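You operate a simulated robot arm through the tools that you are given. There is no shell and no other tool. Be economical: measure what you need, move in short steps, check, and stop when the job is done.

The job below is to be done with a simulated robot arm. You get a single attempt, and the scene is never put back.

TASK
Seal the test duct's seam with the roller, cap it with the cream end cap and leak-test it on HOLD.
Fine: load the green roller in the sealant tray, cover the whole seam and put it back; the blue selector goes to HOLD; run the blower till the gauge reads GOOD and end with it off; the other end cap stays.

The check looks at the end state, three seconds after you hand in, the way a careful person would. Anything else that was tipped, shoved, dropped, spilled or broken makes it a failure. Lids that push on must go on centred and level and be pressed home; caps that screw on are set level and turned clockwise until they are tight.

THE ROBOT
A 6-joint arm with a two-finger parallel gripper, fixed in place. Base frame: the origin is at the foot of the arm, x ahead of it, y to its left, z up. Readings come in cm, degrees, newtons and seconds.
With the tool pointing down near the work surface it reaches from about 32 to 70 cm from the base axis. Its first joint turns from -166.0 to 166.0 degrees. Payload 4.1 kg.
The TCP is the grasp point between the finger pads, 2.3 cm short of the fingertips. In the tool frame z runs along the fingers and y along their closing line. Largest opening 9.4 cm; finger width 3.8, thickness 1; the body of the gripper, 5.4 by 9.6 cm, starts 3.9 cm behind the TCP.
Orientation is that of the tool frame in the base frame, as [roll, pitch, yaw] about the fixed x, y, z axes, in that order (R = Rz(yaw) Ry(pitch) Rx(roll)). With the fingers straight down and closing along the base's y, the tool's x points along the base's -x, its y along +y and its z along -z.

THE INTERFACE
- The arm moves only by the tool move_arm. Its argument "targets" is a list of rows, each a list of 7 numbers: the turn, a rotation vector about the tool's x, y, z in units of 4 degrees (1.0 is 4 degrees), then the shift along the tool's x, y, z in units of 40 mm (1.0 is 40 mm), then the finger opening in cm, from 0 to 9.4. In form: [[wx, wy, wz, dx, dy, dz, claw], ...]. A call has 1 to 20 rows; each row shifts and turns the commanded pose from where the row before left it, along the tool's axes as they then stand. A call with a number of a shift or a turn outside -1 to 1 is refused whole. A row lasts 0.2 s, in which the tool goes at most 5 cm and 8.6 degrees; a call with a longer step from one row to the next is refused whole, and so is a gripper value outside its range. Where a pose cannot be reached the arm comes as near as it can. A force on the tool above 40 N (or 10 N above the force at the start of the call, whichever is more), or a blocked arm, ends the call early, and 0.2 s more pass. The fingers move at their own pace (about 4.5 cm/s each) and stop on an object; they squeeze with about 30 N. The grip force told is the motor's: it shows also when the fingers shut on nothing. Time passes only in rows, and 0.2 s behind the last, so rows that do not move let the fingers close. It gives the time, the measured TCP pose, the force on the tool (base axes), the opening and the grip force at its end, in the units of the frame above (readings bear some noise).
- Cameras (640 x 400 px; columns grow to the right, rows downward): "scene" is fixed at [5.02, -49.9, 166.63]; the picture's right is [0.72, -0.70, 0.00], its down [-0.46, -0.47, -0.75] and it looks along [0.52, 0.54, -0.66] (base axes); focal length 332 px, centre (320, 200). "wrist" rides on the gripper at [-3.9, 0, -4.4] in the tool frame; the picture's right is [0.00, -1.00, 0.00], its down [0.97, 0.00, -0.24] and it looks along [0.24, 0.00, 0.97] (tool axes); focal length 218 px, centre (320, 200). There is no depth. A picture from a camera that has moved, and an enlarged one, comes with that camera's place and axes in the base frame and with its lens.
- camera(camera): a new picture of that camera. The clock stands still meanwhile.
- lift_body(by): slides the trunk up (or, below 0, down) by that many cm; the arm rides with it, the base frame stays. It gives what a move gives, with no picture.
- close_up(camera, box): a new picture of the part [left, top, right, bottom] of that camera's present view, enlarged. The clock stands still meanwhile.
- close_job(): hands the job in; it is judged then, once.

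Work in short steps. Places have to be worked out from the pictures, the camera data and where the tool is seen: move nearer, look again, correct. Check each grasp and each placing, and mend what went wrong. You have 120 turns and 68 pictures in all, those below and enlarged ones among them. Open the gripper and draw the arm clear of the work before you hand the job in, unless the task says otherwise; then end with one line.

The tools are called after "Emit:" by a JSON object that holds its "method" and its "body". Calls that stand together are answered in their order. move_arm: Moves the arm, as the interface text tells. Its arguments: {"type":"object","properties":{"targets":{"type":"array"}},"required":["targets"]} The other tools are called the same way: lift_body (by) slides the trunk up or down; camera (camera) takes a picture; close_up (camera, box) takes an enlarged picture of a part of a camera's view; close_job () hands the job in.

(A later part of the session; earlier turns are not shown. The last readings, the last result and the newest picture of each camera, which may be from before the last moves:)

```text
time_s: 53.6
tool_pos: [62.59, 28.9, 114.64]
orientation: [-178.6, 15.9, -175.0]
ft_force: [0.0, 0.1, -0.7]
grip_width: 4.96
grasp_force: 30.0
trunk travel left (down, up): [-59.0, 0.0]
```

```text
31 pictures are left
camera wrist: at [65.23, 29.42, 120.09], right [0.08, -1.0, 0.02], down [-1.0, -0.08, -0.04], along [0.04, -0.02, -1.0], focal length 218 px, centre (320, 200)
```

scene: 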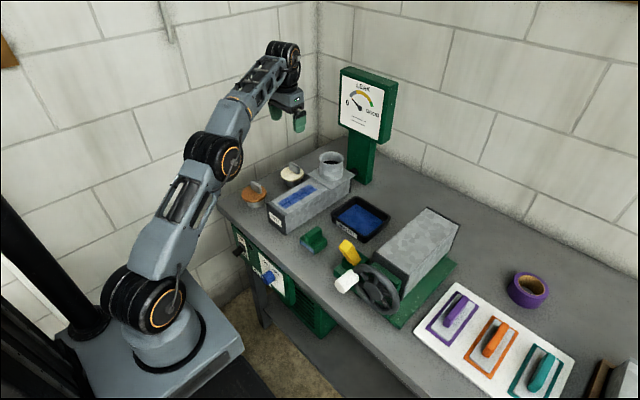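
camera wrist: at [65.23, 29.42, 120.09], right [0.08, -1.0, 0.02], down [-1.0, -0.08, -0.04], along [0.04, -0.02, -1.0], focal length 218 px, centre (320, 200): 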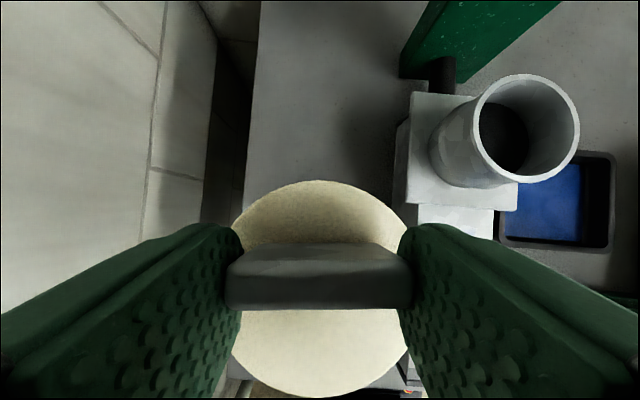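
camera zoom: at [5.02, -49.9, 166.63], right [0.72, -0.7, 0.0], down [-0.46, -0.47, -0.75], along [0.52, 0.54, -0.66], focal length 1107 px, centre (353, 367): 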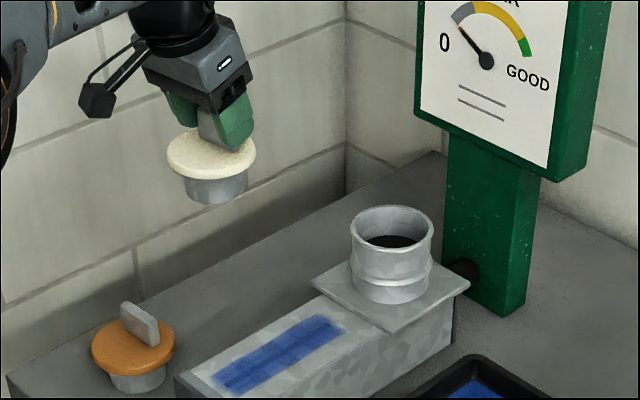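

Cap hangs level; collar centre ≈(72.4, 14.1). Carry it over the collar with ~2 cm clearance.

Emit:
{"method": "move_arm", "body": {"targets": [[0, 0, 0, 0.08, -0.93, -0.1, 0], [0, 0, 0, 0.08, -0.93, 0, 0], [0, 0, 0, 0.08, -0.93, 0, 0], [0, 0, 0, 0.08, -0.93, 0, 0], [0, 0, 0, -0.84, -0.07, 0.24, 0], [0, 0, 0, -0.84, -0.07, 0.24, 0], [0, 0, 0, -0.84, -0.07, 0.24, 0], [0, 0, 0, 0, 0, 0, 0]]}}

Emit:
{"method": "close_up", "body": {"camera": "scene", "box": [270, 90, 400, 190]}}

Emit:
{"method": "camera", "body": {"camera": "wrist"}}

```text
time_s: 55.4
tool_pos: [72.6, 13.67, 114.72]
orientation: [-178.6, 15.8, -175.0]
ft_force: [-0.2, -0.3, -1.5]
grip_width: 4.94
grasp_force: 30.0
out of reach, approached as far as the arm can: row 7
trunk travel left (down, up): [-59.0, 0.0]
```

```text
4.00 times, centred on (335, 140) of scene
camera zoom: at [5.02, -49.9, 166.63], right [0.72, -0.7, 0.0], down [-0.46, -0.47, -0.75], along [0.52, 0.54, -0.66], focal length 1329 px, centre (260, 440)
```

zoom: 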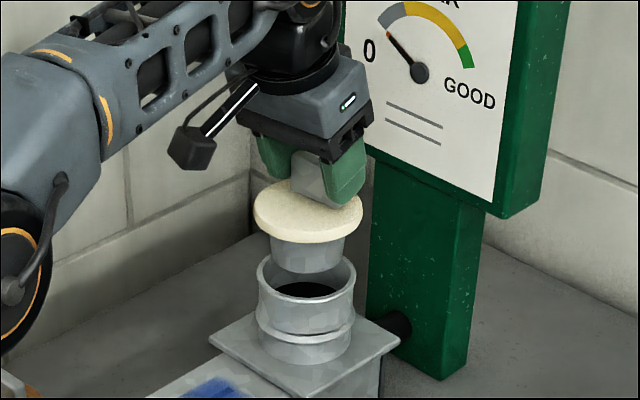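

```text
29 pictures are left
camera wrist: at [75.15, 14.02, 120.06], right [0.08, -1.0, 0.02], down [-1.0, -0.08, -0.03], along [0.04, -0.02, -1.0], focal length 218 px, centre (320, 200)
```

wrist: 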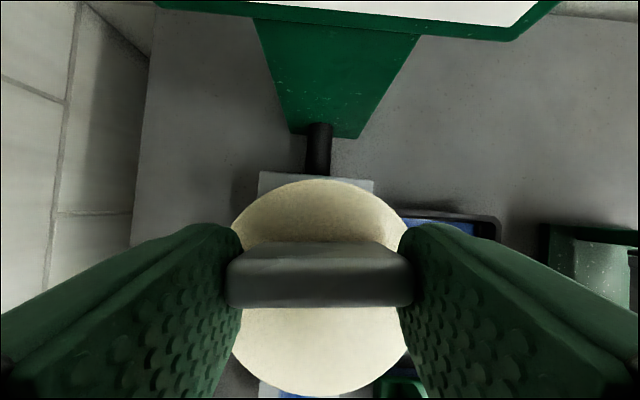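

Slight shift needed: about +0.6 in x and +0.4 in y. Apply it with 1 cm descent and look again.

Emit:
{"method": "move_arm", "body": {"targets": [[0, 0, 0, 0, 0, 0.14, 0], [0, 0, 0, -0.084, 0.093, 0.14, 0], [0, 0, 0, 0, 0, 0, 0]]}}

Emit:
{"method": "close_up", "body": {"camera": "scene", "box": [295, 120, 375, 180]}}

```text
time_s: 56.2
tool_pos: [72.59, 14.21, 113.53]
orientation: [-178.6, 15.8, -174.9]
ft_force: [-0.3, 0.3, -1.6]
grip_width: 4.95
grasp_force: 29.9
out of reach, approached as far as the arm can: row 2
trunk travel left (down, up): [-59.0, 0.0]
```

```text
6.67 times, centred on (335, 150) of scene
camera zoom: at [5.02, -49.9, 166.63], right [0.72, -0.7, 0.0], down [-0.46, -0.47, -0.75], along [0.52, 0.54, -0.66], focal length 2214 px, centre (220, 533)
```

zoom: 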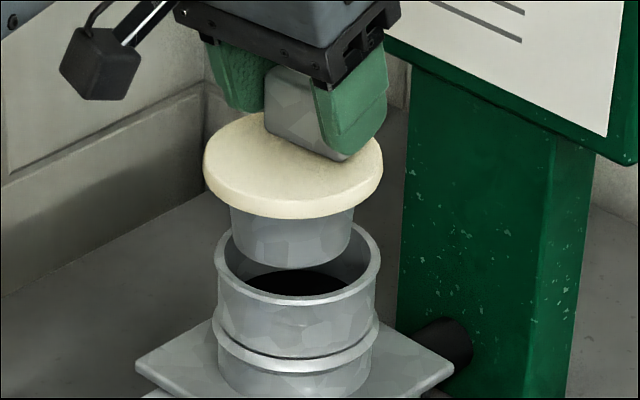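

X is at the reach edge at this height, but gets better lower down. Descend a bit, keep correcting toward (73.0, 14.05).

Emit:
{"method": "move_arm", "body": {"targets": [[0, 0, 0, 0.02, -0.04, 0.1, 0], [0, 0, 0, -0.06, 0, 0.1, 0], [0, 0, 0, 0, 0, 0, 0]]}}

Emit:
{"method": "close_up", "body": {"camera": "scene", "box": [295, 120, 375, 180]}}

```text
time_s: 57.0
tool_pos: [73.01, 14.06, 112.97]
orientation: [-178.6, 16.0, -175.0]
ft_force: [-0.4, 0.6, -1.2]
grip_width: 5.0
grasp_force: 30.0
trunk travel left (down, up): [-59.0, 0.0]
```

```text
6.67 times, centred on (335, 150) of scene
camera zoom: at [5.02, -49.9, 166.63], right [0.72, -0.7, 0.0], down [-0.46, -0.47, -0.75], along [0.52, 0.54, -0.66], focal length 2214 px, centre (220, 533)
```

zoom: 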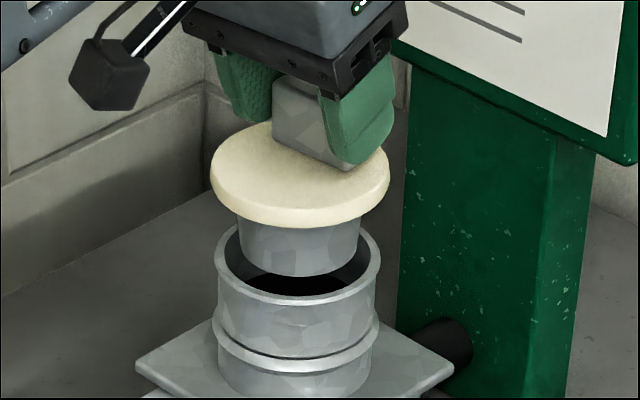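

Laterally centred on the collar. Nudge +0.2 in x and descend vertically in small steps with force checks.

Emit:
{"method": "move_arm", "body": {"targets": [[0, 0, 0, -0.02, 0, 0.1, 0], [0, 0, 0, 0.027, 0.002, 0.096, 0], [0, 0, 0, 0.027, 0.002, 0.096, 0], [0, 0, 0, 0, 0, 0, 0]]}}

Emit:
{"method": "close_up", "body": {"camera": "scene", "box": [295, 120, 375, 180]}}

```text
time_s: 58.0
tool_pos: [73.19, 13.95, 111.86]
orientation: [-178.6, 16.0, -175.0]
ft_force: [-0.5, 0.4, -1.2]
grip_width: 4.95
grasp_force: 30.0
trunk travel left (down, up): [-59.0, 0.0]
```

```text
6.67 times, centred on (335, 150) of scene
camera zoom: at [5.02, -49.9, 166.63], right [0.72, -0.7, 0.0], down [-0.46, -0.47, -0.75], along [0.52, 0.54, -0.66], focal length 2214 px, centre (220, 533)
```

zoom: 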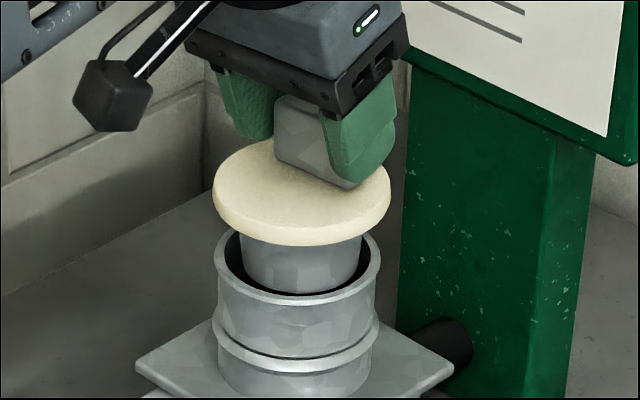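

The plug is centred within the rim. Continue down 1.2 cm.

Emit:
{"method": "move_arm", "body": {"targets": [[0, 0, 0, 0.02, 0.01, 0.072, 0], [0, 0, 0, 0.02, 0.01, 0.072, 0], [0, 0, 0, 0.02, 0.002, 0.072, 0], [0, 0, 0, 0.02, 0.002, 0.072, 0], [0, 0, 0, 0, 0, 0, 0]]}}

Emit:
{"method": "close_up", "body": {"camera": "scene", "box": [295, 120, 375, 180]}}

```text
time_s: 59.2
tool_pos: [73.07, 14.13, 110.63]
orientation: [-178.7, 16.1, -175.0]
ft_force: [0.7, -0.9, -1.3]
grip_width: 4.96
grasp_force: 29.4
trunk travel left (down, up): [-59.0, 0.0]
```

```text
6.67 times, centred on (335, 150) of scene
camera zoom: at [5.02, -49.9, 166.63], right [0.72, -0.7, 0.0], down [-0.46, -0.47, -0.75], along [0.52, 0.54, -0.66], focal length 2214 px, centre (220, 533)
```

zoom: 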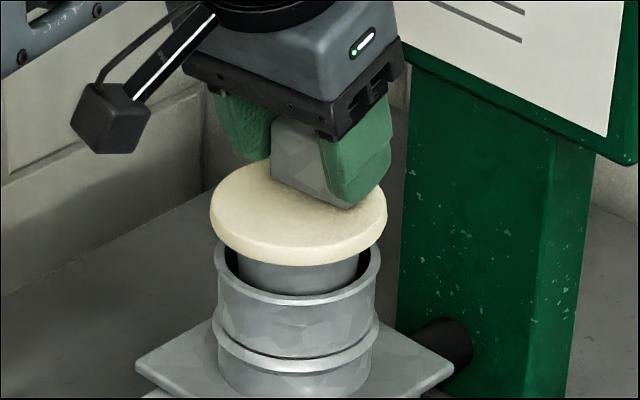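

Plug has entered the collar freely. Continue down 2.4 cm in small steps.

Emit:
{"method": "move_arm", "body": {"targets": [[0, 0, 0, 0.02, 0.002, 0.072, 0], [0, 0, 0, 0.02, 0.002, 0.072, 0], [0, 0, 0, 0.02, 0.002, 0.072, 0], [0, 0, 0, 0.02, 0.002, 0.072, 0], [0, 0, 0, 0.02, 0.002, 0.072, 0], [0, 0, 0, 0.02, 0.002, 0.072, 0], [0, 0, 0, 0.02, 0.002, 0.072, 0], [0, 0, 0, 0.02, 0.002, 0.072, 0]]}}

Emit:
{"method": "close_up", "body": {"camera": "scene", "box": [295, 120, 375, 180]}}

```text
time_s: 61.0
tool_pos: [73.04, 14.03, 108.75]
orientation: [-178.7, 16.4, -175.0]
ft_force: [0.6, 0.1, 19.6]
grip_width: 4.95
grasp_force: 30.1
trunk travel left (down, up): [-59.0, 0.0]
```

```text
6.67 times, centred on (335, 150) of scene
camera zoom: at [5.02, -49.9, 166.63], right [0.72, -0.7, 0.0], down [-0.46, -0.47, -0.75], along [0.52, 0.54, -0.66], focal length 2214 px, centre (220, 533)
```

zoom: 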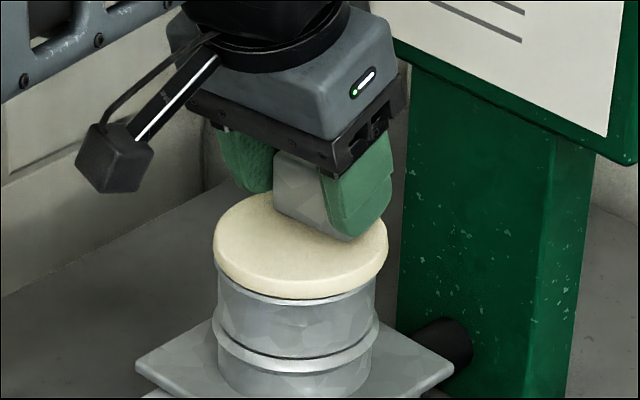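

Cap is at the rim with 20 N resistance. Press a little further in-grip.

Emit:
{"method": "move_arm", "body": {"targets": [[0, 0, 0, 0.01, 0, 0.036, 0], [0, 0, 0, 0.01, 0, 0.036, 0], [0, 0, 0, 0.01, 0, 0.036, 0], [0, 0, 0, 0, 0, 0, 0]]}}

Emit:
{"method": "close_up", "body": {"camera": "scene", "box": [295, 120, 375, 180]}}

```text
time_s: 62.0
tool_pos: [73.04, 14.07, 108.0]
orientation: [-178.7, 16.1, -175.1]
ft_force: [5.1, -1.1, 21.4]
grip_width: 4.95
grasp_force: 30.0
trunk travel left (down, up): [-59.0, 0.0]
```

```text
6.67 times, centred on (335, 150) of scene
camera zoom: at [5.02, -49.9, 166.63], right [0.72, -0.7, 0.0], down [-0.46, -0.47, -0.75], along [0.52, 0.54, -0.66], focal length 2214 px, centre (220, 533)
```

zoom: 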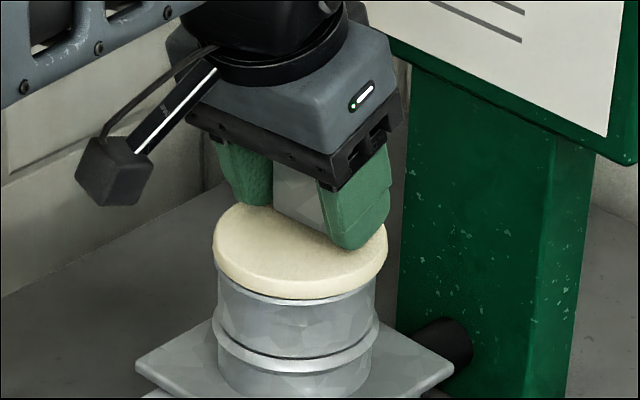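

The fingers slid down the tab rather than the cap moving. Release, back off and look at the seating.

Emit:
{"method": "move_arm", "body": {"targets": [[0, 0, 0, 0, 0, -0.02, 7], [0, 0, 0, 0, 0, 0, 9], [0, 0, 0, 0, 0, 0, 9], [0, 0, 0, 0, 0, -0.6, 9], [0, 0, 0, 0, 0, -0.9, 9], [0, 0, 0, 0, 0, -0.9, 9]]}}

Emit:
{"method": "camera", "body": {"camera": "wrist"}}

Emit:
{"method": "close_up", "body": {"camera": "scene", "box": [305, 140, 365, 190]}}

```text
time_s: 63.4
tool_pos: [70.24, 14.01, 116.85]
orientation: [-178.6, 15.8, -175.0]
ft_force: [-0.4, -0.6, 0.1]
grip_width: 9.0
grasp_force: 0.0
trunk travel left (down, up): [-59.0, 0.0]
```

```text
22 pictures are left
camera wrist: at [72.91, 14.44, 122.41], right [0.08, -1.0, 0.02], down [-1.0, -0.08, -0.03], along [0.04, -0.02, -1.0], focal length 218 px, centre (320, 200)
```

wrist: 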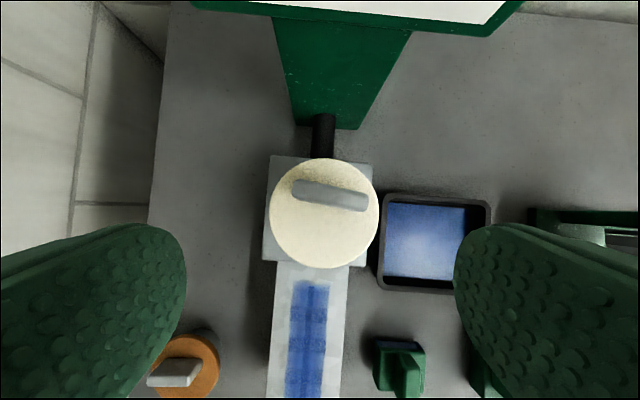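

```text
8.00 times, centred on (335, 165) of scene
camera zoom: at [5.02, -49.9, 166.63], right [0.72, -0.7, 0.0], down [-0.46, -0.47, -0.75], along [0.52, 0.54, -0.66], focal length 2657 px, centre (200, 480)
```

zoom: 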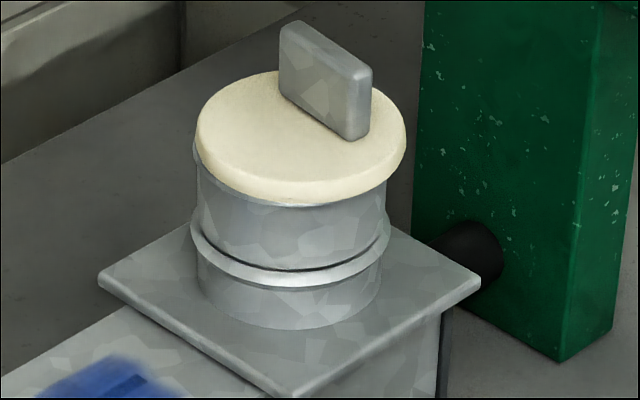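

The cap sits in the collar but is ≈0.35 cm off toward −y and its tab has turned ≈11°. I regrip the tab aligned, to recentre and press home.

Emit:
{"method": "move_arm", "body": {"targets": [[0, 0, 0.95, 0, 0, 0, 9], [0, 0, 0.95, 0, 0, 0, 9], [0, 0, 0.85, 0, 0, 0, 9], [0, 0, 0, -0.08, -0.04, 0.8, 9], [0, 0, 0, -0.08, -0.04, 0.8, 9], [0, 0, 0, 0, 0, 0.4, 9], [0, 0, 0, 0, 0, 0.1, 9], [0, 0, 0, 0, 0, 0, 7], [0, 0, 0, 0, 0, 0, 6]]}}

Emit:
{"method": "camera", "body": {"camera": "wrist"}}

```text
time_s: 65.4
tool_pos: [73.19, 13.71, 109.39]
orientation: [178.3, 15.9, 173.6]
ft_force: [-0.1, 0.9, 0.1]
grip_width: 6.0
grasp_force: 0.1
trunk travel left (down, up): [-59.0, 0.0]
```

```text
20 pictures are left
camera wrist: at [75.8, 13.35, 114.85], right [-0.1, -0.99, -0.03], down [-0.99, 0.1, -0.04], along [0.04, 0.03, -1.0], focal length 218 px, centre (320, 200)
```

wrist: 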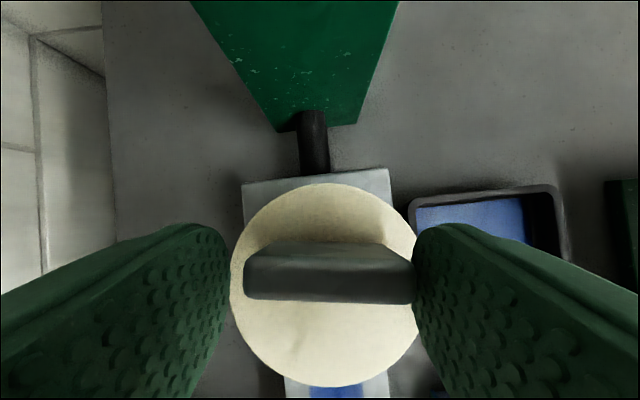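

Aligned with the tab. Close, lift slightly, shift +0.25 in y, and lower again.

Emit:
{"method": "move_arm", "body": {"targets": [[0, 0, 0, 0, 0, 0, 3], [0, 0, 0, 0, 0, 0, 0], [0, 0, 0, 0, 0, 0, 0], [0, 0, 0, -0.027, 0, -0.096, 0], [0, 0, 0, 0.006, 0.062, 0, 0], [0, 0, 0, 0, 0, 0, 0]]}}

Emit:
{"method": "close_up", "body": {"camera": "scene", "box": [305, 140, 365, 190]}}

```text
time_s: 66.8
tool_pos: [73.18, 14.0, 109.74]
orientation: [178.2, 15.8, 173.6]
ft_force: [-0.9, 0.4, -1.1]
grip_width: 4.94
grasp_force: 30.0
trunk travel left (down, up): [-59.0, 0.0]
```

```text
8.00 times, centred on (335, 165) of scene
camera zoom: at [5.02, -49.9, 166.63], right [0.72, -0.7, 0.0], down [-0.46, -0.47, -0.75], along [0.52, 0.54, -0.66], focal length 2657 px, centre (200, 480)
```

zoom: 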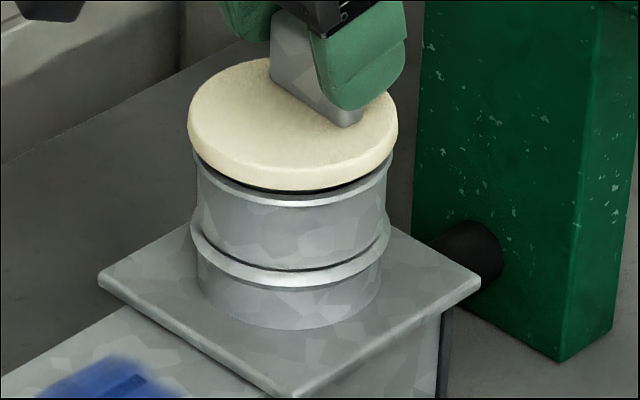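

Now centred with a small gap from the lift. Lower and press home.

Emit:
{"method": "move_arm", "body": {"targets": [[0, 0, 0, 0.012, 0, 0.05, 0], [0, 0, 0, 0.012, 0, 0.05, 0], [0, 0, 0, 0.012, 0, 0.05, 0], [0, 0, 0, 0.012, 0, 0.05, 0], [0, 0, 0, 0.01, 0, 0.04, 0], [0, 0, 0, 0.01, 0, 0.04, 0], [0, 0, 0, 0.01, 0, 0.04, 0], [0, 0, 0, 0.01, 0, 0.04, 0], [0, 0, 0, 0.01, 0, 0.04, 0], [0, 0, 0, 0.01, 0, 0.04, 0]]}}

Emit:
{"method": "close_up", "body": {"camera": "scene", "box": [305, 140, 365, 190]}}

```text
time_s: 69.0
tool_pos: [73.32, 13.91, 108.01]
orientation: [178.1, 16.1, 173.5]
ft_force: [-0.2, 0.5, 22.9]
grip_width: 4.97
grasp_force: 30.2
trunk travel left (down, up): [-59.0, 0.0]
```

```text
8.00 times, centred on (335, 165) of scene
camera zoom: at [5.02, -49.9, 166.63], right [0.72, -0.7, 0.0], down [-0.46, -0.47, -0.75], along [0.52, 0.54, -0.66], focal length 2657 px, centre (200, 480)
```

zoom: 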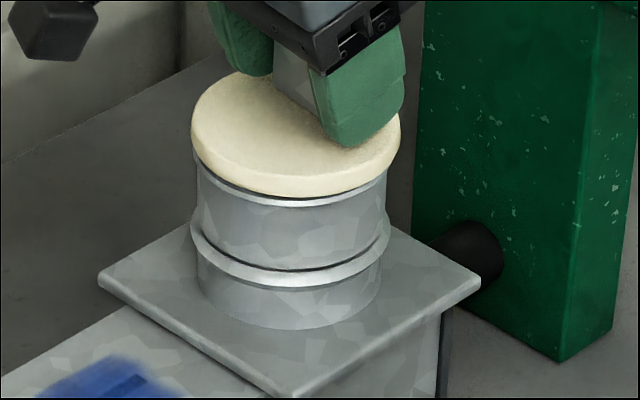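

The cap is ≈0.4 cm proud; fingertips should now bear on the disc. Press further with the force limit in mind.

Emit:
{"method": "move_arm", "body": {"targets": [[0, 0, 0, 0.008, 0, 0.03, 0], [0, 0, 0, 0.008, 0, 0.03, 0], [0, 0, 0, 0.008, 0, 0.03, 0], [0, 0, 0, 0.008, 0, 0.03, 0], [0, 0, 0, 0.008, 0, 0.03, 0], [0, 0, 0, 0, 0, 0, 0]]}}

Emit:
{"method": "close_up", "body": {"camera": "scene", "box": [305, 140, 365, 190]}}

```text
time_s: 70.3
tool_pos: [73.53, 14.04, 108.1]
orientation: [178.0, 16.8, 173.5]
ft_force: [-1.2, -1.6, 9.9]
grip_width: 5.01
grasp_force: 30.2
trunk travel left (down, up): [-59.0, 0.0]
stopped in row 6: the force on the tool passed its limit (the readings are from after the stop); the commanded pose is now the measured one
```

```text
8.00 times, centred on (335, 165) of scene
camera zoom: at [5.02, -49.9, 166.63], right [0.72, -0.7, 0.0], down [-0.46, -0.47, -0.75], along [0.52, 0.54, -0.66], focal length 2657 px, centre (200, 480)
```

zoom: 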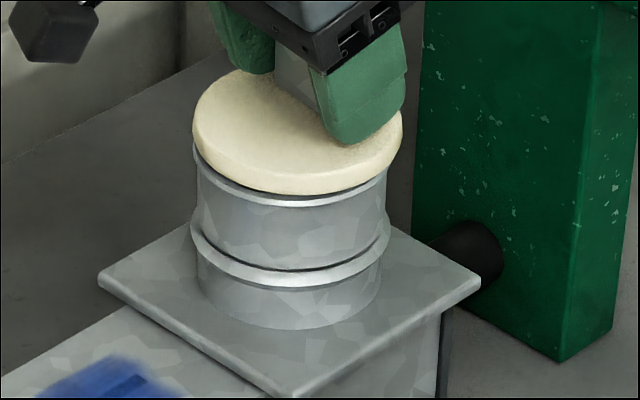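

The cap seems to resist and may be slightly tilted. Release and view it from the front with the wrist camera at a steeper tilt.

Emit:
{"method": "move_arm", "body": {"targets": [[0, 0, 0, 0, 0, 0, 7], [0, 0, 0, 0, 0, 0, 9], [0, 0, 0, 0, 0, 0, 9], [0, 0, 0, 0, 0, -0.5, 9], [0, 0, 0, 0.5, 0, -0.8, 9], [0, -1, 0, 1, 0, -0.5, 9], [0, -1, 0, 1, 0, 0, 9], [0, -1, 0, 1, 0, 0, 9], [0, -1, 0, 1, 0, 0, 9], [0, -1, 0, 0.5, 0, 0, 9], [0, -1, 0, 0, 0, 0, 9], [0, -1, 0, 0, 0, 0, 9], [0, -1, 0, 0, 0, 0, 9], [0, -1, 0, 0, 0, 0, 9], [0, -1, 0, 0, 0, 0, 9]]}}

Emit:
{"method": "camera", "body": {"camera": "wrist"}}

```text
time_s: 73.5
tool_pos: [53.26, 16.31, 107.01]
orientation: [176.6, 56.5, 171.3]
ft_force: [-0.3, 0.0, -0.7]
grip_width: 9.01
grasp_force: 0.0
trunk travel left (down, up): [-59.0, 0.0]
```

```text
16 pictures are left
camera wrist: at [51.77, 16.25, 112.83], right [-0.1, -0.99, -0.03], down [-0.73, 0.1, -0.68], along [0.68, -0.05, -0.73], focal length 218 px, centre (320, 200)
```

wrist: 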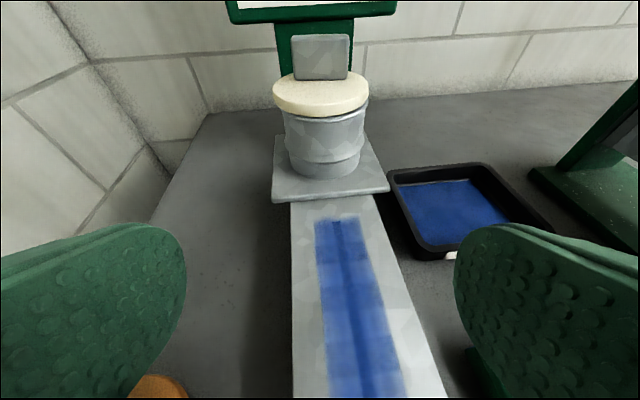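

Emit:
{"method": "close_up", "body": {"camera": "wrist", "box": [260, 25, 390, 200]}}

```text
2.29 times, centred on (325, 112) of wrist
camera zoom: at [51.77, 16.25, 112.83], right [-0.1, -0.99, -0.03], down [-0.73, 0.1, -0.68], along [0.68, -0.05, -0.73], focal length 499 px, centre (309, 400)
```

zoom: 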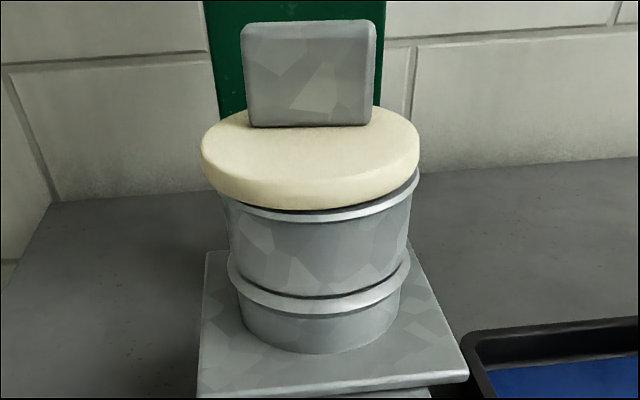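

The disc is level but offset about (+0.75, +0.4) from the collar centre, which explains the resistance. Go back to above the tab by reversing the path.

Emit:
{"method": "move_arm", "body": {"targets": [[0, 1, 0, 0, 0, -0.3, 9], [0, 1, 0, 0, 0, 0, 9], [0, 1, 0, 0, 0, 0, 9], [0, 1, 0, 0, 0, 0, 9], [0, 1, 0, 0, 0, 0, 9], [0, 1, 0, -0.5, 0, 0, 9], [0, 1, 0, -1, 0, 0, 9], [0, 1, 0, -1, 0, 0, 9], [0, 1, 0, -1, 0, 0, 9], [0, 1, 0, -1, 0, 0, 9], [0, 0, 0, 0, 0, 0, 9]]}}

```text
time_s: 75.9
tool_pos: [68.03, 14.33, 115.83]
orientation: [178.1, 16.4, 173.6]
ft_force: [0.1, 0.0, -0.1]
grip_width: 8.99
grasp_force: 0.0
trunk travel left (down, up): [-59.0, 0.0]
```

Emit:
{"method": "move_arm", "body": {"targets": [[0, 0, 0, -0.41, 0.008, 0.5, 9], [0, 0, 0, -0.41, 0.008, 0.8, 9], [0, 0, 0, 0, 0, 0.5, 9], [0, 0, 0, 0, 0, 0.25, 9], [0, 0, 0, 0, 0, 0, 6], [0, 0, 0, 0, 0, 0, 4], [0, 0, 0, 0, 0, 0, 0], [0, 0, 0, 0, 0, 0, 0], [0, 0, 0, 0, 0, 0, 0]]}}

```text
time_s: 77.9
tool_pos: [73.6, 14.0, 108.89]
orientation: [178.0, 16.5, 173.5]
ft_force: [0.1, -0.5, -0.4]
grip_width: 4.99
grasp_force: 30.4
trunk travel left (down, up): [-59.0, 0.0]
```

Gripped. Lift 0.3 and shift by (−0.7, −0.4), then check.

Emit:
{"method": "move_arm", "body": {"targets": [[0, 0, 0, -0.02, 0, -0.072, 0], [0, 0, 0, 0.078, -0.058, -0.025, 0], [0, 0, 0, 0.078, -0.058, -0.025, 0], [0, 0, 0, 0, 0, 0, 0]]}}

Emit:
{"method": "close_up", "body": {"camera": "scene", "box": [305, 140, 365, 190]}}

```text
time_s: 78.9
tool_pos: [72.97, 13.79, 109.31]
orientation: [178.0, 16.6, 173.5]
ft_force: [3.4, 1.8, 0.2]
grip_width: 4.99
grasp_force: 29.9
trunk travel left (down, up): [-59.0, 0.0]
```

```text
8.00 times, centred on (335, 165) of scene
camera zoom: at [5.02, -49.9, 166.63], right [0.72, -0.7, 0.0], down [-0.46, -0.47, -0.75], along [0.52, 0.54, -0.66], focal length 2657 px, centre (200, 480)
```

zoom: 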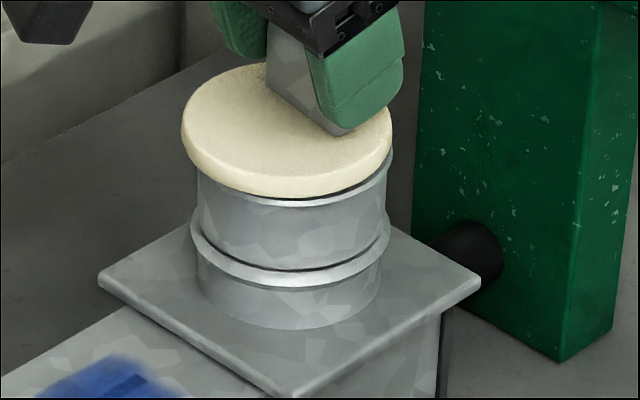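

Slight lateral reaction (+3.4, +1.8 N) means the plug touches the near wall. Ease +0.2 in x and lower gently, reading forces.

Emit:
{"method": "move_arm", "body": {"targets": [[0, 0, 0, -0.048, 0.006, 0.014, 0], [0, 0, 0, 0.01, 0, 0.036, 0], [0, 0, 0, 0, 0, 0, 0]]}}

Emit:
{"method": "move_arm", "body": {"targets": [[0, 0, 0, 0.01, 0, 0.036, 0], [0, 0, 0, 0.01, 0, 0.036, 0], [0, 0, 0, 0, 0, 0, 0]]}}

```text
time_s: 79.7
tool_pos: [73.06, 13.74, 109.1]
orientation: [178.1, 16.5, 173.6]
ft_force: [-0.2, -0.4, -1.3]
grip_width: 4.98
grasp_force: 29.5
trunk travel left (down, up): [-59.0, 0.0]
```

```text
time_s: 80.5
tool_pos: [73.1, 13.8, 108.92]
orientation: [178.0, 16.5, 173.5]
ft_force: [-0.4, -1.0, 3.3]
grip_width: 4.98
grasp_force: 30.4
trunk travel left (down, up): [-59.0, 0.0]
```

Emit:
{"method": "move_arm", "body": {"targets": [[0, 0, 0, 0.01, 0, 0.036, 0], [0, 0, 0, 0.01, 0, 0.036, 0], [0, 0, 0, 0.01, 0, 0.036, 0], [0, 0, 0, 0, 0, 0, 0]]}}

Emit:
{"method": "close_up", "body": {"camera": "scene", "box": [305, 140, 365, 190]}}

```text
time_s: 81.5
tool_pos: [73.01, 13.83, 108.65]
orientation: [177.9, 16.8, 173.6]
ft_force: [3.0, 3.2, 22.6]
grip_width: 4.99
grasp_force: 30.3
trunk travel left (down, up): [-59.0, 0.0]
```

```text
8.00 times, centred on (335, 165) of scene
camera zoom: at [5.02, -49.9, 166.63], right [0.72, -0.7, 0.0], down [-0.46, -0.47, -0.75], along [0.52, 0.54, -0.66], focal length 2657 px, centre (200, 480)
```

zoom: 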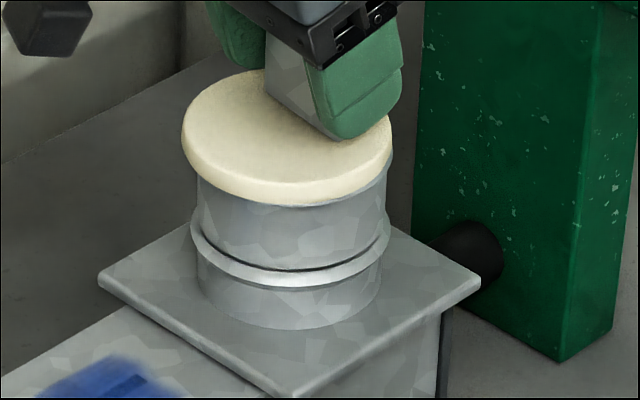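

Now the disc reaches the rim. It is ~0.18 cm left in view; nudge (+0.2, −0.05) and press again.

Emit:
{"method": "move_arm", "body": {"targets": [[0, 0, 0, -0.01, 0, -0.03, 0], [0, 0, 0, -0.049, -0.008, 0.014, 0], [0, 0, 0, 0.01, 0, 0.036, 0], [0, 0, 0, 0.01, 0, 0.036, 0], [0, 0, 0, 0.01, 0, 0.036, 0], [0, 0, 0, 0, 0, 0, 0]]}}

```text
time_s: 82.9
tool_pos: [73.2, 13.77, 108.31]
orientation: [178.0, 16.7, 173.5]
ft_force: [-2.0, 3.0, 23.3]
grip_width: 4.99
grasp_force: 30.4
trunk travel left (down, up): [-59.0, 0.0]
```

Emit:
{"method": "move_arm", "body": {"targets": [[0, 0, 0, 0.01, 0, 0.036, 0], [0, 0, 0, 0.01, 0, 0.036, 0], [0, 0, 0, 0.01, 0, 0.036, 0], [0, 0, 0, 0, 0, 0, 0]]}}

```text
time_s: 83.9
tool_pos: [73.03, 13.71, 108.06]
orientation: [177.9, 16.9, 173.5]
ft_force: [1.7, 2.6, 27.8]
grip_width: 4.96
grasp_force: 29.9
trunk travel left (down, up): [-59.0, 0.0]
```

Emit:
{"method": "move_arm", "body": {"targets": [[0, 0, 0, 0.008, 0, 0.03, 0], [0, 0, 0, 0.005, 0, 0.02, 0], [0, 0, 0, 0, 0, 0, 0]]}}

Emit:
{"method": "close_up", "body": {"camera": "scene", "box": [305, 140, 365, 190]}}

```text
time_s: 84.7
tool_pos: [73.0, 13.7, 107.96]
orientation: [177.9, 17.2, 173.5]
ft_force: [-0.3, 0.1, 37.2]
grip_width: 4.95
grasp_force: 29.7
trunk travel left (down, up): [-59.0, 0.0]
```

```text
8.00 times, centred on (335, 165) of scene
camera zoom: at [5.02, -49.9, 166.63], right [0.72, -0.7, 0.0], down [-0.46, -0.47, -0.75], along [0.52, 0.54, -0.66], focal length 2657 px, centre (200, 480)
```

zoom: 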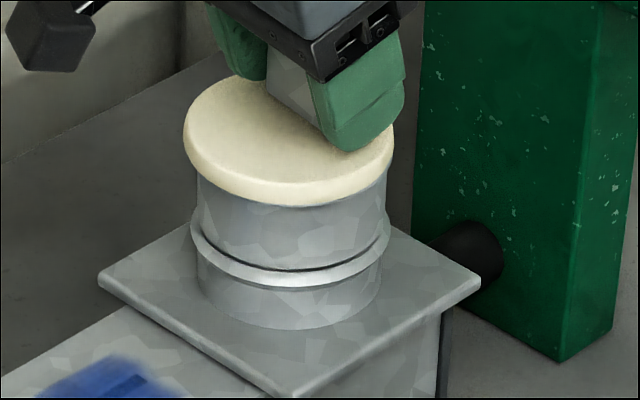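

Pressed to 37 N with the disc flush and almost centred. Release, back off and verify from the front with a close-up.

Emit:
{"method": "move_arm", "body": {"targets": [[0, 0, 0, 0, 0, -0.03, 7], [0, 0, 0, 0, 0, 0, 9], [0, 0, 0, 0, 0, 0, 9], [0, 0, 0, 0, 0, -0.5, 9], [0, 0, 0, 0.5, 0, -0.8, 9], [0, -1, 0, 1, 0, -0.7, 9], [0, -1, 0, 1, 0, 0, 9], [0, -1, 0, 1, 0, 0, 9], [0, -1, 0, 1, 0, 0, 9], [0, -1, 0, 0.5, 0, 0, 9], [0, -1, 0, 0, 0, 0, 9], [0, -1, 0, 0, 0, 0, 9], [0, -1, 0, 0, 0, 0, 9], [0, -1, 0, 0, 0, 0, 9], [0, -1, 0, 0, 0, 0, 9]]}}

Emit:
{"method": "close_up", "body": {"camera": "wrist", "box": [260, 25, 390, 200]}}

```text
time_s: 87.9
tool_pos: [52.67, 15.86, 107.53]
orientation: [176.6, 56.5, 171.3]
ft_force: [0.2, 0.5, 0.7]
grip_width: 8.98
grasp_force: 0.0
trunk travel left (down, up): [-59.0, 0.0]
```

```text
2.29 times, centred on (325, 112) of wrist
camera zoom: at [51.23, 15.94, 113.39], right [-0.1, -0.99, -0.03], down [-0.73, 0.1, -0.68], along [0.68, -0.05, -0.73], focal length 499 px, centre (309, 400)
```

zoom: 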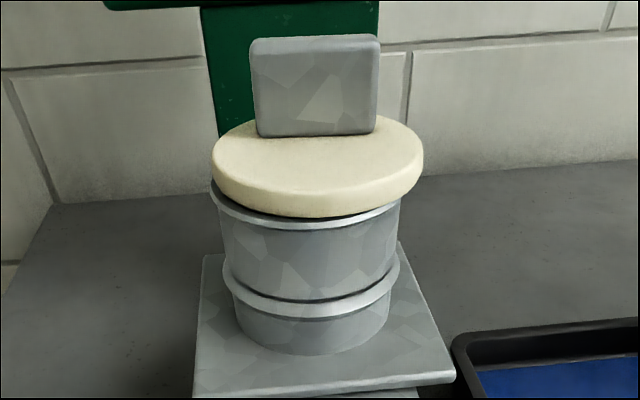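

The disc is level but now about (−0.4, −0.25) off centre, matching the lateral reaction felt. Return, regrip, shift by that amount, press again.

Emit:
{"method": "move_arm", "body": {"targets": [[0, 1, 0, 0, 0, -0.3, 9], [0, 1, 0, 0, 0, 0, 9], [0, 1, 0, 0, 0, 0, 9], [0, 1, 0, 0, 0, 0, 9], [0, 1, 0, 0, 0, 0, 9], [0, 1, 0, -0.5, 0, 0, 9], [0, 1, 0, -1, 0, 0, 9], [0, 1, 0, -1, 0, 0, 9], [0, 1, 0, -1, 0, 0, 9], [0, 1, 0, -1, 0, 0, 9], [0, 0, 0, 0, 0, 0, 9]]}}

```text
time_s: 90.3
tool_pos: [67.54, 13.98, 116.69]
orientation: [178.0, 16.4, 173.7]
ft_force: [-0.1, 0.2, -1.0]
grip_width: 8.98
grasp_force: 0.0
trunk travel left (down, up): [-59.0, 0.0]
```

Emit:
{"method": "move_arm", "body": {"targets": [[0, 0, 0, -0.37, 0.008, 0.6, 9], [0, 0, 0, -0.367, 0.007, 0.9, 9], [0, 0, 0, 0, 0, 0.5, 9], [0, 0, 0, 0, 0, 0.33, 9], [0, 0, 0, 0, 0, 0, 6], [0, 0, 0, 0, 0, 0, 4], [0, 0, 0, 0, 0, 0, 0], [0, 0, 0, 0, 0, 0, 0], [0, 0, 0, 0, 0, 0, 0]]}}

```text
time_s: 92.3
tool_pos: [72.97, 13.83, 108.52]
orientation: [178.0, 16.5, 173.5]
ft_force: [0.0, -0.3, 1.2]
grip_width: 4.98
grasp_force: 29.4
trunk travel left (down, up): [-59.0, 0.0]
```

Emit:
{"method": "move_arm", "body": {"targets": [[0, 0, 0, -0.028, 0, -0.096, 0], [0, 0, 0, -0.045, 0.033, 0.014, 0], [0, 0, 0, -0.045, 0.033, 0.014, 0], [0, 0, 0, 0, 0, 0, 0]]}}

Emit:
{"method": "move_arm", "body": {"targets": [[0, 0, 0, 0.02, 0, 0.072, 0], [0, 0, 0, 0.01, 0, 0.036, 0], [0, 0, 0, 0, 0, 0, 0]]}}

Emit:
{"method": "move_arm", "body": {"targets": [[0, 0, 0, 0.01, 0, 0.036, 0], [0, 0, 0, 0.01, 0, 0.036, 0], [0, 0, 0, 0, 0, 0, 0]]}}

Emit:
{"method": "move_arm", "body": {"targets": [[0, 0, 0, 0.01, 0, 0.036, 0], [0, 0, 0, 0.01, 0, 0.036, 0], [0, 0, 0, 0, 0, 0, 0]]}}

```text
time_s: 93.3
tool_pos: [73.11, 13.95, 108.93]
orientation: [178.1, 16.2, 173.5]
ft_force: [-12.0, -3.9, -4.8]
grip_width: 4.97
grasp_force: 30.2
trunk travel left (down, up): [-59.0, 0.0]
```

```text
time_s: 94.1
tool_pos: [73.16, 13.9, 108.52]
orientation: [177.9, 16.7, 173.5]
ft_force: [-14.6, -6.1, 4.9]
grip_width: 4.97
grasp_force: 29.6
trunk travel left (down, up): [-59.0, 0.0]
```

```text
time_s: 94.9
tool_pos: [73.14, 13.99, 108.51]
orientation: [178.0, 16.9, 173.5]
ft_force: [-8.9, -3.1, 18.8]
grip_width: 4.96
grasp_force: 30.4
trunk travel left (down, up): [-59.0, 0.0]
```

```text
time_s: 95.7
tool_pos: [73.25, 13.99, 108.14]
orientation: [178.0, 16.9, 173.6]
ft_force: [0.2, -4.1, 25.6]
grip_width: 4.99
grasp_force: 29.7
trunk travel left (down, up): [-59.0, 0.0]
```

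The plug is snug in the collar (side load −12 N for 0.15 cm), so the apparent offset is tilt. Press on, then release and inspect.

Emit:
{"method": "move_arm", "body": {"targets": [[0, 0, 0, 0.01, 0, 0.036, 0], [0, 0, 0, 0.008, 0, 0.03, 0], [0, 0, 0, 0, 0, 0, 0]]}}

Emit:
{"method": "move_arm", "body": {"targets": [[0, 0, 0, 0, 0, -0.03, 7], [0, 0, 0, 0, 0, 0, 9], [0, 0, 0, 0, 0, 0, 9], [0, 0, 0, 0, 0, -0.5, 9], [0, 0, 0, 0.3, 0, -0.9, 9], [0, 0, 0, 0.5, 0, -0.9, 9]]}}

Emit:
{"method": "close_up", "body": {"camera": "scene", "box": [305, 135, 365, 185]}}

```text
time_s: 96.5
tool_pos: [73.19, 13.95, 108.09]
orientation: [177.9, 17.0, 173.5]
ft_force: [1.0, -1.9, 32.1]
grip_width: 4.97
grasp_force: 29.9
trunk travel left (down, up): [-59.0, 0.0]
```

```text
time_s: 97.9
tool_pos: [67.79, 14.37, 115.43]
orientation: [178.1, 16.5, 173.4]
ft_force: [-0.1, -0.2, -0.3]
grip_width: 9.01
grasp_force: 0.1
trunk travel left (down, up): [-59.0, 0.0]
```

```text
8.00 times, centred on (335, 160) of scene
camera zoom: at [5.02, -49.9, 166.63], right [0.72, -0.7, 0.0], down [-0.46, -0.47, -0.75], along [0.52, 0.54, -0.66], focal length 2657 px, centre (200, 520)
```

zoom: 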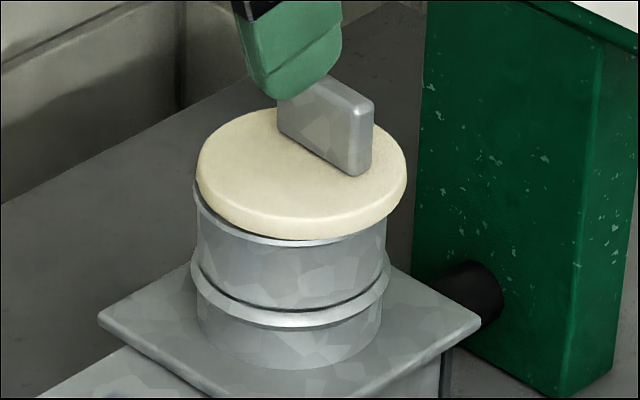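

The cap is high on its −x/+y side. I'll press with the fingertips straddling the tab without gripping it, so the cap is free to level itself.

Emit:
{"method": "move_arm", "body": {"targets": [[0, 0, 0, -0.4, 0, 0.4, 6.4], [0, 0, 0, -0.387, 0.005, 0.6, 6.4], [0, 0, 0, 0, 0, 0.4, 6.0], [0, 0, 0, 0, 0, 0.3, 5.8], [0, 0, 0, 0, 0, 0.1, 5.8], [0, 0, 0, 0, 0, 0, 5.8]]}}

Emit:
{"method": "move_arm", "body": {"targets": [[0, 0, 0, 0.02, 0, 0.072, 5.8], [0, 0, 0, 0.02, 0, 0.072, 5.8], [0, 0, 0, 0.02, 0, 0.072, 5.8], [0, 0, 0, 0, 0, 0, 5.8]]}}

```text
time_s: 99.3
tool_pos: [72.79, 14.11, 109.41]
orientation: [178.2, 16.4, 173.5]
ft_force: [0.5, -0.3, -0.5]
grip_width: 5.8
grasp_force: 0.1
trunk travel left (down, up): [-59.0, 0.0]
```

```text
time_s: 100.3
tool_pos: [72.69, 13.97, 108.61]
orientation: [178.1, 16.5, 173.5]
ft_force: [-0.7, 0.1, 0.3]
grip_width: 5.82
grasp_force: 0.1
trunk travel left (down, up): [-59.0, 0.0]
```

Emit:
{"method": "move_arm", "body": {"targets": [[0, 0, 0, 0.01, 0, 0.036, 5.8], [0, 0, 0, 0.01, 0, 0.036, 5.8], [0, 0, 0, 0.01, 0, 0.036, 5.8], [0, 0, 0, 0.01, 0, 0.036, 5.8], [0, 0, 0, 0.01, 0, 0.036, 5.8], [0, 0, 0, 0, 0, 0, 5.8]]}}

```text
time_s: 101.7
tool_pos: [72.79, 14.11, 108.09]
orientation: [178.1, 16.7, 173.5]
ft_force: [0.2, -0.6, 10.7]
grip_width: 5.82
grasp_force: 0.2
trunk travel left (down, up): [-59.0, 0.0]
```

Emit:
{"method": "move_arm", "body": {"targets": [[0, 0, 0, 0.01, 0, 0.036, 5.8], [0, 0, 0, 0.01, 0, 0.036, 5.8], [0, 0, 0, 0, 0, 0, 5.8]]}}

Emit:
{"method": "move_arm", "body": {"targets": [[0, 0, 0, 0.01, 0, 0.036, 5.8], [0, 0, 0, 0.005, 0, 0.018, 5.8], [0, 0, 0, 0, 0, 0, 5.8]]}}

Emit:
{"method": "close_up", "body": {"camera": "scene", "box": [305, 135, 365, 185]}}

```text
time_s: 102.5
tool_pos: [72.75, 13.96, 108.08]
orientation: [177.9, 17.1, 173.5]
ft_force: [0.0, -4.1, 32.9]
grip_width: 5.91
grasp_force: 0.8
trunk travel left (down, up): [-59.0, 0.0]
```

```text
time_s: 103.3
tool_pos: [72.61, 14.04, 108.08]
orientation: [177.9, 17.2, 173.5]
ft_force: [0.1, -4.6, 39.1]
grip_width: 5.94
grasp_force: 1.8
trunk travel left (down, up): [-59.0, 0.0]
```

```text
8.00 times, centred on (335, 160) of scene
camera zoom: at [5.02, -49.9, 166.63], right [0.72, -0.7, 0.0], down [-0.46, -0.47, -0.75], along [0.52, 0.54, -0.66], focal length 2657 px, centre (200, 520)
```

zoom: 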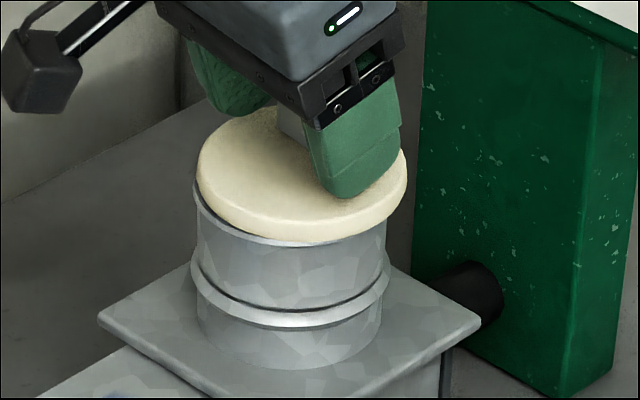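

It's on a hard stop at 39 N, so the disc is seated on the rim, only off-centre within the plug's clearance. I'll grip, lift 3 mm and centre by feeling the plug's limits: first +x/−x.

Emit:
{"method": "move_arm", "body": {"targets": [[0, 0, 0, -0.02, 0, -0.09, 5.8], [0, 0, 0, 0, 0, 0, 4], [0, 0, 0, 0, 0, 0, 0], [0, 0, 0, 0, 0, 0, 0], [0, 0, 0, -0.02, 0, -0.072, 0], [0, 0, 0, 0, 0, 0, 0]]}}

Emit:
{"method": "move_arm", "body": {"targets": [[0, 0, 0, 0.048, -0.005, -0.014, 0], [0, 0, 0, 0.048, -0.005, -0.014, 0], [0, 0, 0, 0, 0, 0, 0]]}}

Emit:
{"method": "move_arm", "body": {"targets": [[0, 0, 0, 0.048, -0.005, -0.014, 0], [0, 0, 0, 0.048, -0.005, -0.014, 0], [0, 0, 0, 0, 0, 0, 0]]}}

```text
time_s: 104.7
tool_pos: [72.54, 14.12, 108.2]
orientation: [178.0, 16.4, 173.5]
ft_force: [2.2, -2.4, 17.2]
grip_width: 4.99
grasp_force: 29.2
trunk travel left (down, up): [-59.0, 0.0]
```

```text
time_s: 105.5
tool_pos: [72.21, 13.87, 108.02]
orientation: [178.0, 16.6, 173.5]
ft_force: [4.3, 0.6, 13.7]
grip_width: 4.97
grasp_force: 30.3
trunk travel left (down, up): [-59.0, 0.0]
```

```text
time_s: 106.3
tool_pos: [71.87, 14.0, 108.07]
orientation: [178.0, 16.6, 173.5]
ft_force: [10.9, -0.5, 11.5]
grip_width: 4.99
grasp_force: 30.2
trunk travel left (down, up): [-59.0, 0.0]
```

Still loaded vertically; lift a bit more and read the side force.

Emit:
{"method": "move_arm", "body": {"targets": [[0, 0, 0, -0.028, 0, -0.096, 0], [0, 0, 0, 0, 0, 0, 0]]}}

Emit:
{"method": "move_arm", "body": {"targets": [[0, 0, 0, -0.048, 0.005, 0.014, 0], [0, 0, 0, 0, 0, 0, 0]]}}

Emit:
{"method": "move_arm", "body": {"targets": [[0, 0, 0, -0.048, 0.005, 0.014, 0], [0, 0, 0, 0, 0, 0, 0]]}}

Emit:
{"method": "move_arm", "body": {"targets": [[0, 0, 0, -0.048, 0.005, 0.014, 0], [0, 0, 0, 0, 0, 0, 0]]}}

```text
time_s: 106.9
tool_pos: [71.96, 14.01, 108.08]
orientation: [178.1, 16.2, 173.4]
ft_force: [9.4, -0.7, -3.1]
grip_width: 4.96
grasp_force: 29.7
trunk travel left (down, up): [-59.0, 0.0]
```

```text
time_s: 107.5
tool_pos: [72.1, 14.18, 108.4]
orientation: [178.2, 16.5, 173.7]
ft_force: [-1.3, 0.5, 0.3]
grip_width: 4.98
grasp_force: 30.1
trunk travel left (down, up): [-59.0, 0.0]
```

```text
time_s: 108.1
tool_pos: [72.26, 14.04, 108.44]
orientation: [178.1, 16.5, 173.6]
ft_force: [-0.5, -0.2, -0.2]
grip_width: 4.98
grasp_force: 30.2
trunk travel left (down, up): [-59.0, 0.0]
```

```text
time_s: 108.7
tool_pos: [72.44, 14.24, 108.51]
orientation: [178.0, 16.4, 173.5]
ft_force: [0.6, 0.0, -1.3]
grip_width: 4.95
grasp_force: 30.1
trunk travel left (down, up): [-59.0, 0.0]
```

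Emit:
{"method": "move_arm", "body": {"targets": [[0, 0, 0, -0.048, 0.005, 0.014, 0], [0, 0, 0, 0, 0, 0, 0]]}}

Emit:
{"method": "move_arm", "body": {"targets": [[0, 0, 0, -0.048, 0.005, 0.014, 0], [0, 0, 0, 0, 0, 0, 0]]}}

Emit:
{"method": "move_arm", "body": {"targets": [[0, 0, 0, -0.048, 0.005, 0.014, 0], [0, 0, 0, 0, 0, 0, 0]]}}

Emit:
{"method": "move_arm", "body": {"targets": [[0, 0, 0, -0.024, 0.003, 0.007, 0], [0, 0, 0, 0, 0, 0, 0]]}}

```text
time_s: 109.3
tool_pos: [72.73, 14.08, 108.37]
orientation: [178.1, 16.4, 173.6]
ft_force: [-3.2, -0.1, -3.0]
grip_width: 4.95
grasp_force: 29.7
trunk travel left (down, up): [-59.0, 0.0]
```

```text
time_s: 109.9
tool_pos: [72.84, 14.16, 108.42]
orientation: [178.1, 16.5, 173.6]
ft_force: [-15.5, -2.1, -5.3]
grip_width: 4.98
grasp_force: 30.4
trunk travel left (down, up): [-59.0, 0.0]
```

```text
time_s: 110.5
tool_pos: [73.02, 14.09, 108.61]
orientation: [178.1, 16.6, 173.5]
ft_force: [-16.0, -3.8, -3.0]
grip_width: 4.97
grasp_force: 30.1
trunk travel left (down, up): [-59.0, 0.0]
```

```text
time_s: 111.1
tool_pos: [73.2, 14.03, 108.58]
orientation: [178.0, 16.6, 173.5]
ft_force: [-15.9, -4.2, -0.5]
grip_width: 4.94
grasp_force: 30.1
trunk travel left (down, up): [-59.0, 0.0]
```

The plug's free play in x is ≈0.65 cm. Back off to the middle (−0.45), then probe y.

Emit:
{"method": "move_arm", "body": {"targets": [[0, 0, 0, 0.054, -0.006, -0.016, 0], [0, 0, 0, 0.054, -0.006, -0.016, 0], [0, 0, 0, 0, 0, 0, 0]]}}

Emit:
{"method": "move_arm", "body": {"targets": [[0, 0, 0, 0.005, 0.05, 0, 0], [0, 0, 0, 0, 0, 0, 0]]}}

Emit:
{"method": "move_arm", "body": {"targets": [[0, 0, 0, 0.005, 0.05, 0, 0], [0, 0, 0, 0, 0, 0, 0]]}}

```text
time_s: 111.9
tool_pos: [72.84, 14.3, 108.32]
orientation: [178.0, 16.5, 173.7]
ft_force: [-0.3, 0.6, -1.3]
grip_width: 4.93
grasp_force: 30.6
trunk travel left (down, up): [-59.0, 0.0]
```

```text
time_s: 112.5
tool_pos: [72.84, 14.27, 108.4]
orientation: [178.0, 16.5, 173.4]
ft_force: [-0.5, -0.1, -1.1]
grip_width: 4.92
grasp_force: 30.0
trunk travel left (down, up): [-59.0, 0.0]
```

```text
time_s: 113.1
tool_pos: [72.83, 14.2, 108.37]
orientation: [178.2, 16.5, 173.5]
ft_force: [-1.7, -3.4, -0.9]
grip_width: 4.93
grasp_force: 30.0
trunk travel left (down, up): [-59.0, 0.0]
```

+y wall at about +0.37. Now probe −y.

Emit:
{"method": "move_arm", "body": {"targets": [[0, 0, 0, -0.005, -0.05, 0, 0], [0, 0, 0, -0.005, -0.05, 0, 0], [0, 0, 0, 0, 0, 0, 0]]}}

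Emit:
{"method": "move_arm", "body": {"targets": [[0, 0, 0, -0.005, -0.05, 0, 0], [0, 0, 0, 0, 0, 0, 0]]}}

Emit:
{"method": "move_arm", "body": {"targets": [[0, 0, 0, -0.005, -0.05, 0, 0], [0, 0, 0, 0, 0, 0, 0]]}}

```text
time_s: 113.9
tool_pos: [72.92, 14.08, 108.43]
orientation: [178.1, 16.5, 173.5]
ft_force: [-0.3, 0.3, -0.5]
grip_width: 4.98
grasp_force: 29.7
trunk travel left (down, up): [-59.0, 0.0]
```

```text
time_s: 114.5
tool_pos: [72.82, 13.75, 108.41]
orientation: [178.1, 16.4, 173.4]
ft_force: [-0.4, -0.3, -1.5]
grip_width: 4.96
grasp_force: 29.9
trunk travel left (down, up): [-59.0, 0.0]
```

```text
time_s: 115.1
tool_pos: [72.82, 13.53, 108.43]
orientation: [178.1, 16.5, 173.5]
ft_force: [-0.5, -0.1, -1.2]
grip_width: 4.97
grasp_force: 29.6
trunk travel left (down, up): [-59.0, 0.0]
```

Emit:
{"method": "move_arm", "body": {"targets": [[0, 0, 0, -0.005, -0.05, 0, 0], [0, 0, 0, 0, 0, 0, 0]]}}

Emit:
{"method": "move_arm", "body": {"targets": [[0, 0, 0, -0.003, -0.025, 0, 0], [0, 0, 0, 0, 0, 0, 0]]}}

```text
time_s: 115.7
tool_pos: [72.87, 13.46, 108.45]
orientation: [178.1, 16.5, 173.5]
ft_force: [0.5, 1.9, -0.4]
grip_width: 4.98
grasp_force: 29.4
trunk travel left (down, up): [-59.0, 0.0]
```

```text
time_s: 116.3
tool_pos: [72.85, 13.56, 108.36]
orientation: [178.1, 16.5, 173.6]
ft_force: [1.8, 6.7, -0.9]
grip_width: 4.99
grasp_force: 30.3
trunk travel left (down, up): [-59.0, 0.0]
```

y centre lies at +0.6 from here; x should also go −0.2 given the elasticity. Apply both, lower to the rim, release, then press straddling to level.

Emit:
{"method": "move_arm", "body": {"targets": [[0, 0, 0, 0.008, 0.075, 0, 0], [0, 0, 0, 0.008, 0.075, 0, 0], [0, 0, 0, 0.048, -0.005, -0.014, 0], [0, 0, 0, 0, 0, 0, 0]]}}

Emit:
{"method": "move_arm", "body": {"targets": [[0, 0, 0, 0.014, 0, 0.05, 0], [0, 0, 0, 0.014, 0, 0.05, 0], [0, 0, 0, 0, 0, 0, 0]]}}

```text
time_s: 117.3
tool_pos: [72.47, 14.01, 108.45]
orientation: [178.2, 16.5, 173.4]
ft_force: [0.6, 0.4, -1.0]
grip_width: 4.95
grasp_force: 29.9
trunk travel left (down, up): [-59.0, 0.0]
```

```text
time_s: 118.1
tool_pos: [72.59, 14.08, 108.23]
orientation: [178.0, 16.6, 173.7]
ft_force: [0.8, 0.9, 7.3]
grip_width: 4.95
grasp_force: 30.1
trunk travel left (down, up): [-59.0, 0.0]
```

Open slightly, shift the fingertips +0.5 in x for a central line of contact, and press.

Emit:
{"method": "move_arm", "body": {"targets": [[0, 0, 0, 0, 0, 0, 6], [0, 0, 0, 0, 0, 0, 6], [0, 0, 0, -0.02, 0, -0.09, 6], [0, 0, 0, -0.119, 0.013, 0.035, 6], [0, 0, 0, 0.02, 0, 0.072, 6], [0, 0, 0, 0.02, 0, 0.072, 6], [0, 0, 0, 0, 0, 0, 6]]}}

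Emit:
{"method": "move_arm", "body": {"targets": [[0, 0, 0, 0.014, 0, 0.05, 6], [0, 0, 0, 0, 0, 0, 6]]}}

```text
time_s: 119.7
tool_pos: [72.95, 13.92, 108.04]
orientation: [178.0, 16.9, 173.6]
ft_force: [0.8, -2.6, 16.8]
grip_width: 6.08
grasp_force: 0.9
trunk travel left (down, up): [-59.0, 0.0]
```

```text
time_s: 120.3
tool_pos: [72.87, 13.82, 108.07]
orientation: [177.8, 17.0, 173.5]
ft_force: [0.1, -3.9, 32.3]
grip_width: 6.15
grasp_force: 1.8
trunk travel left (down, up): [-59.0, 0.0]
```

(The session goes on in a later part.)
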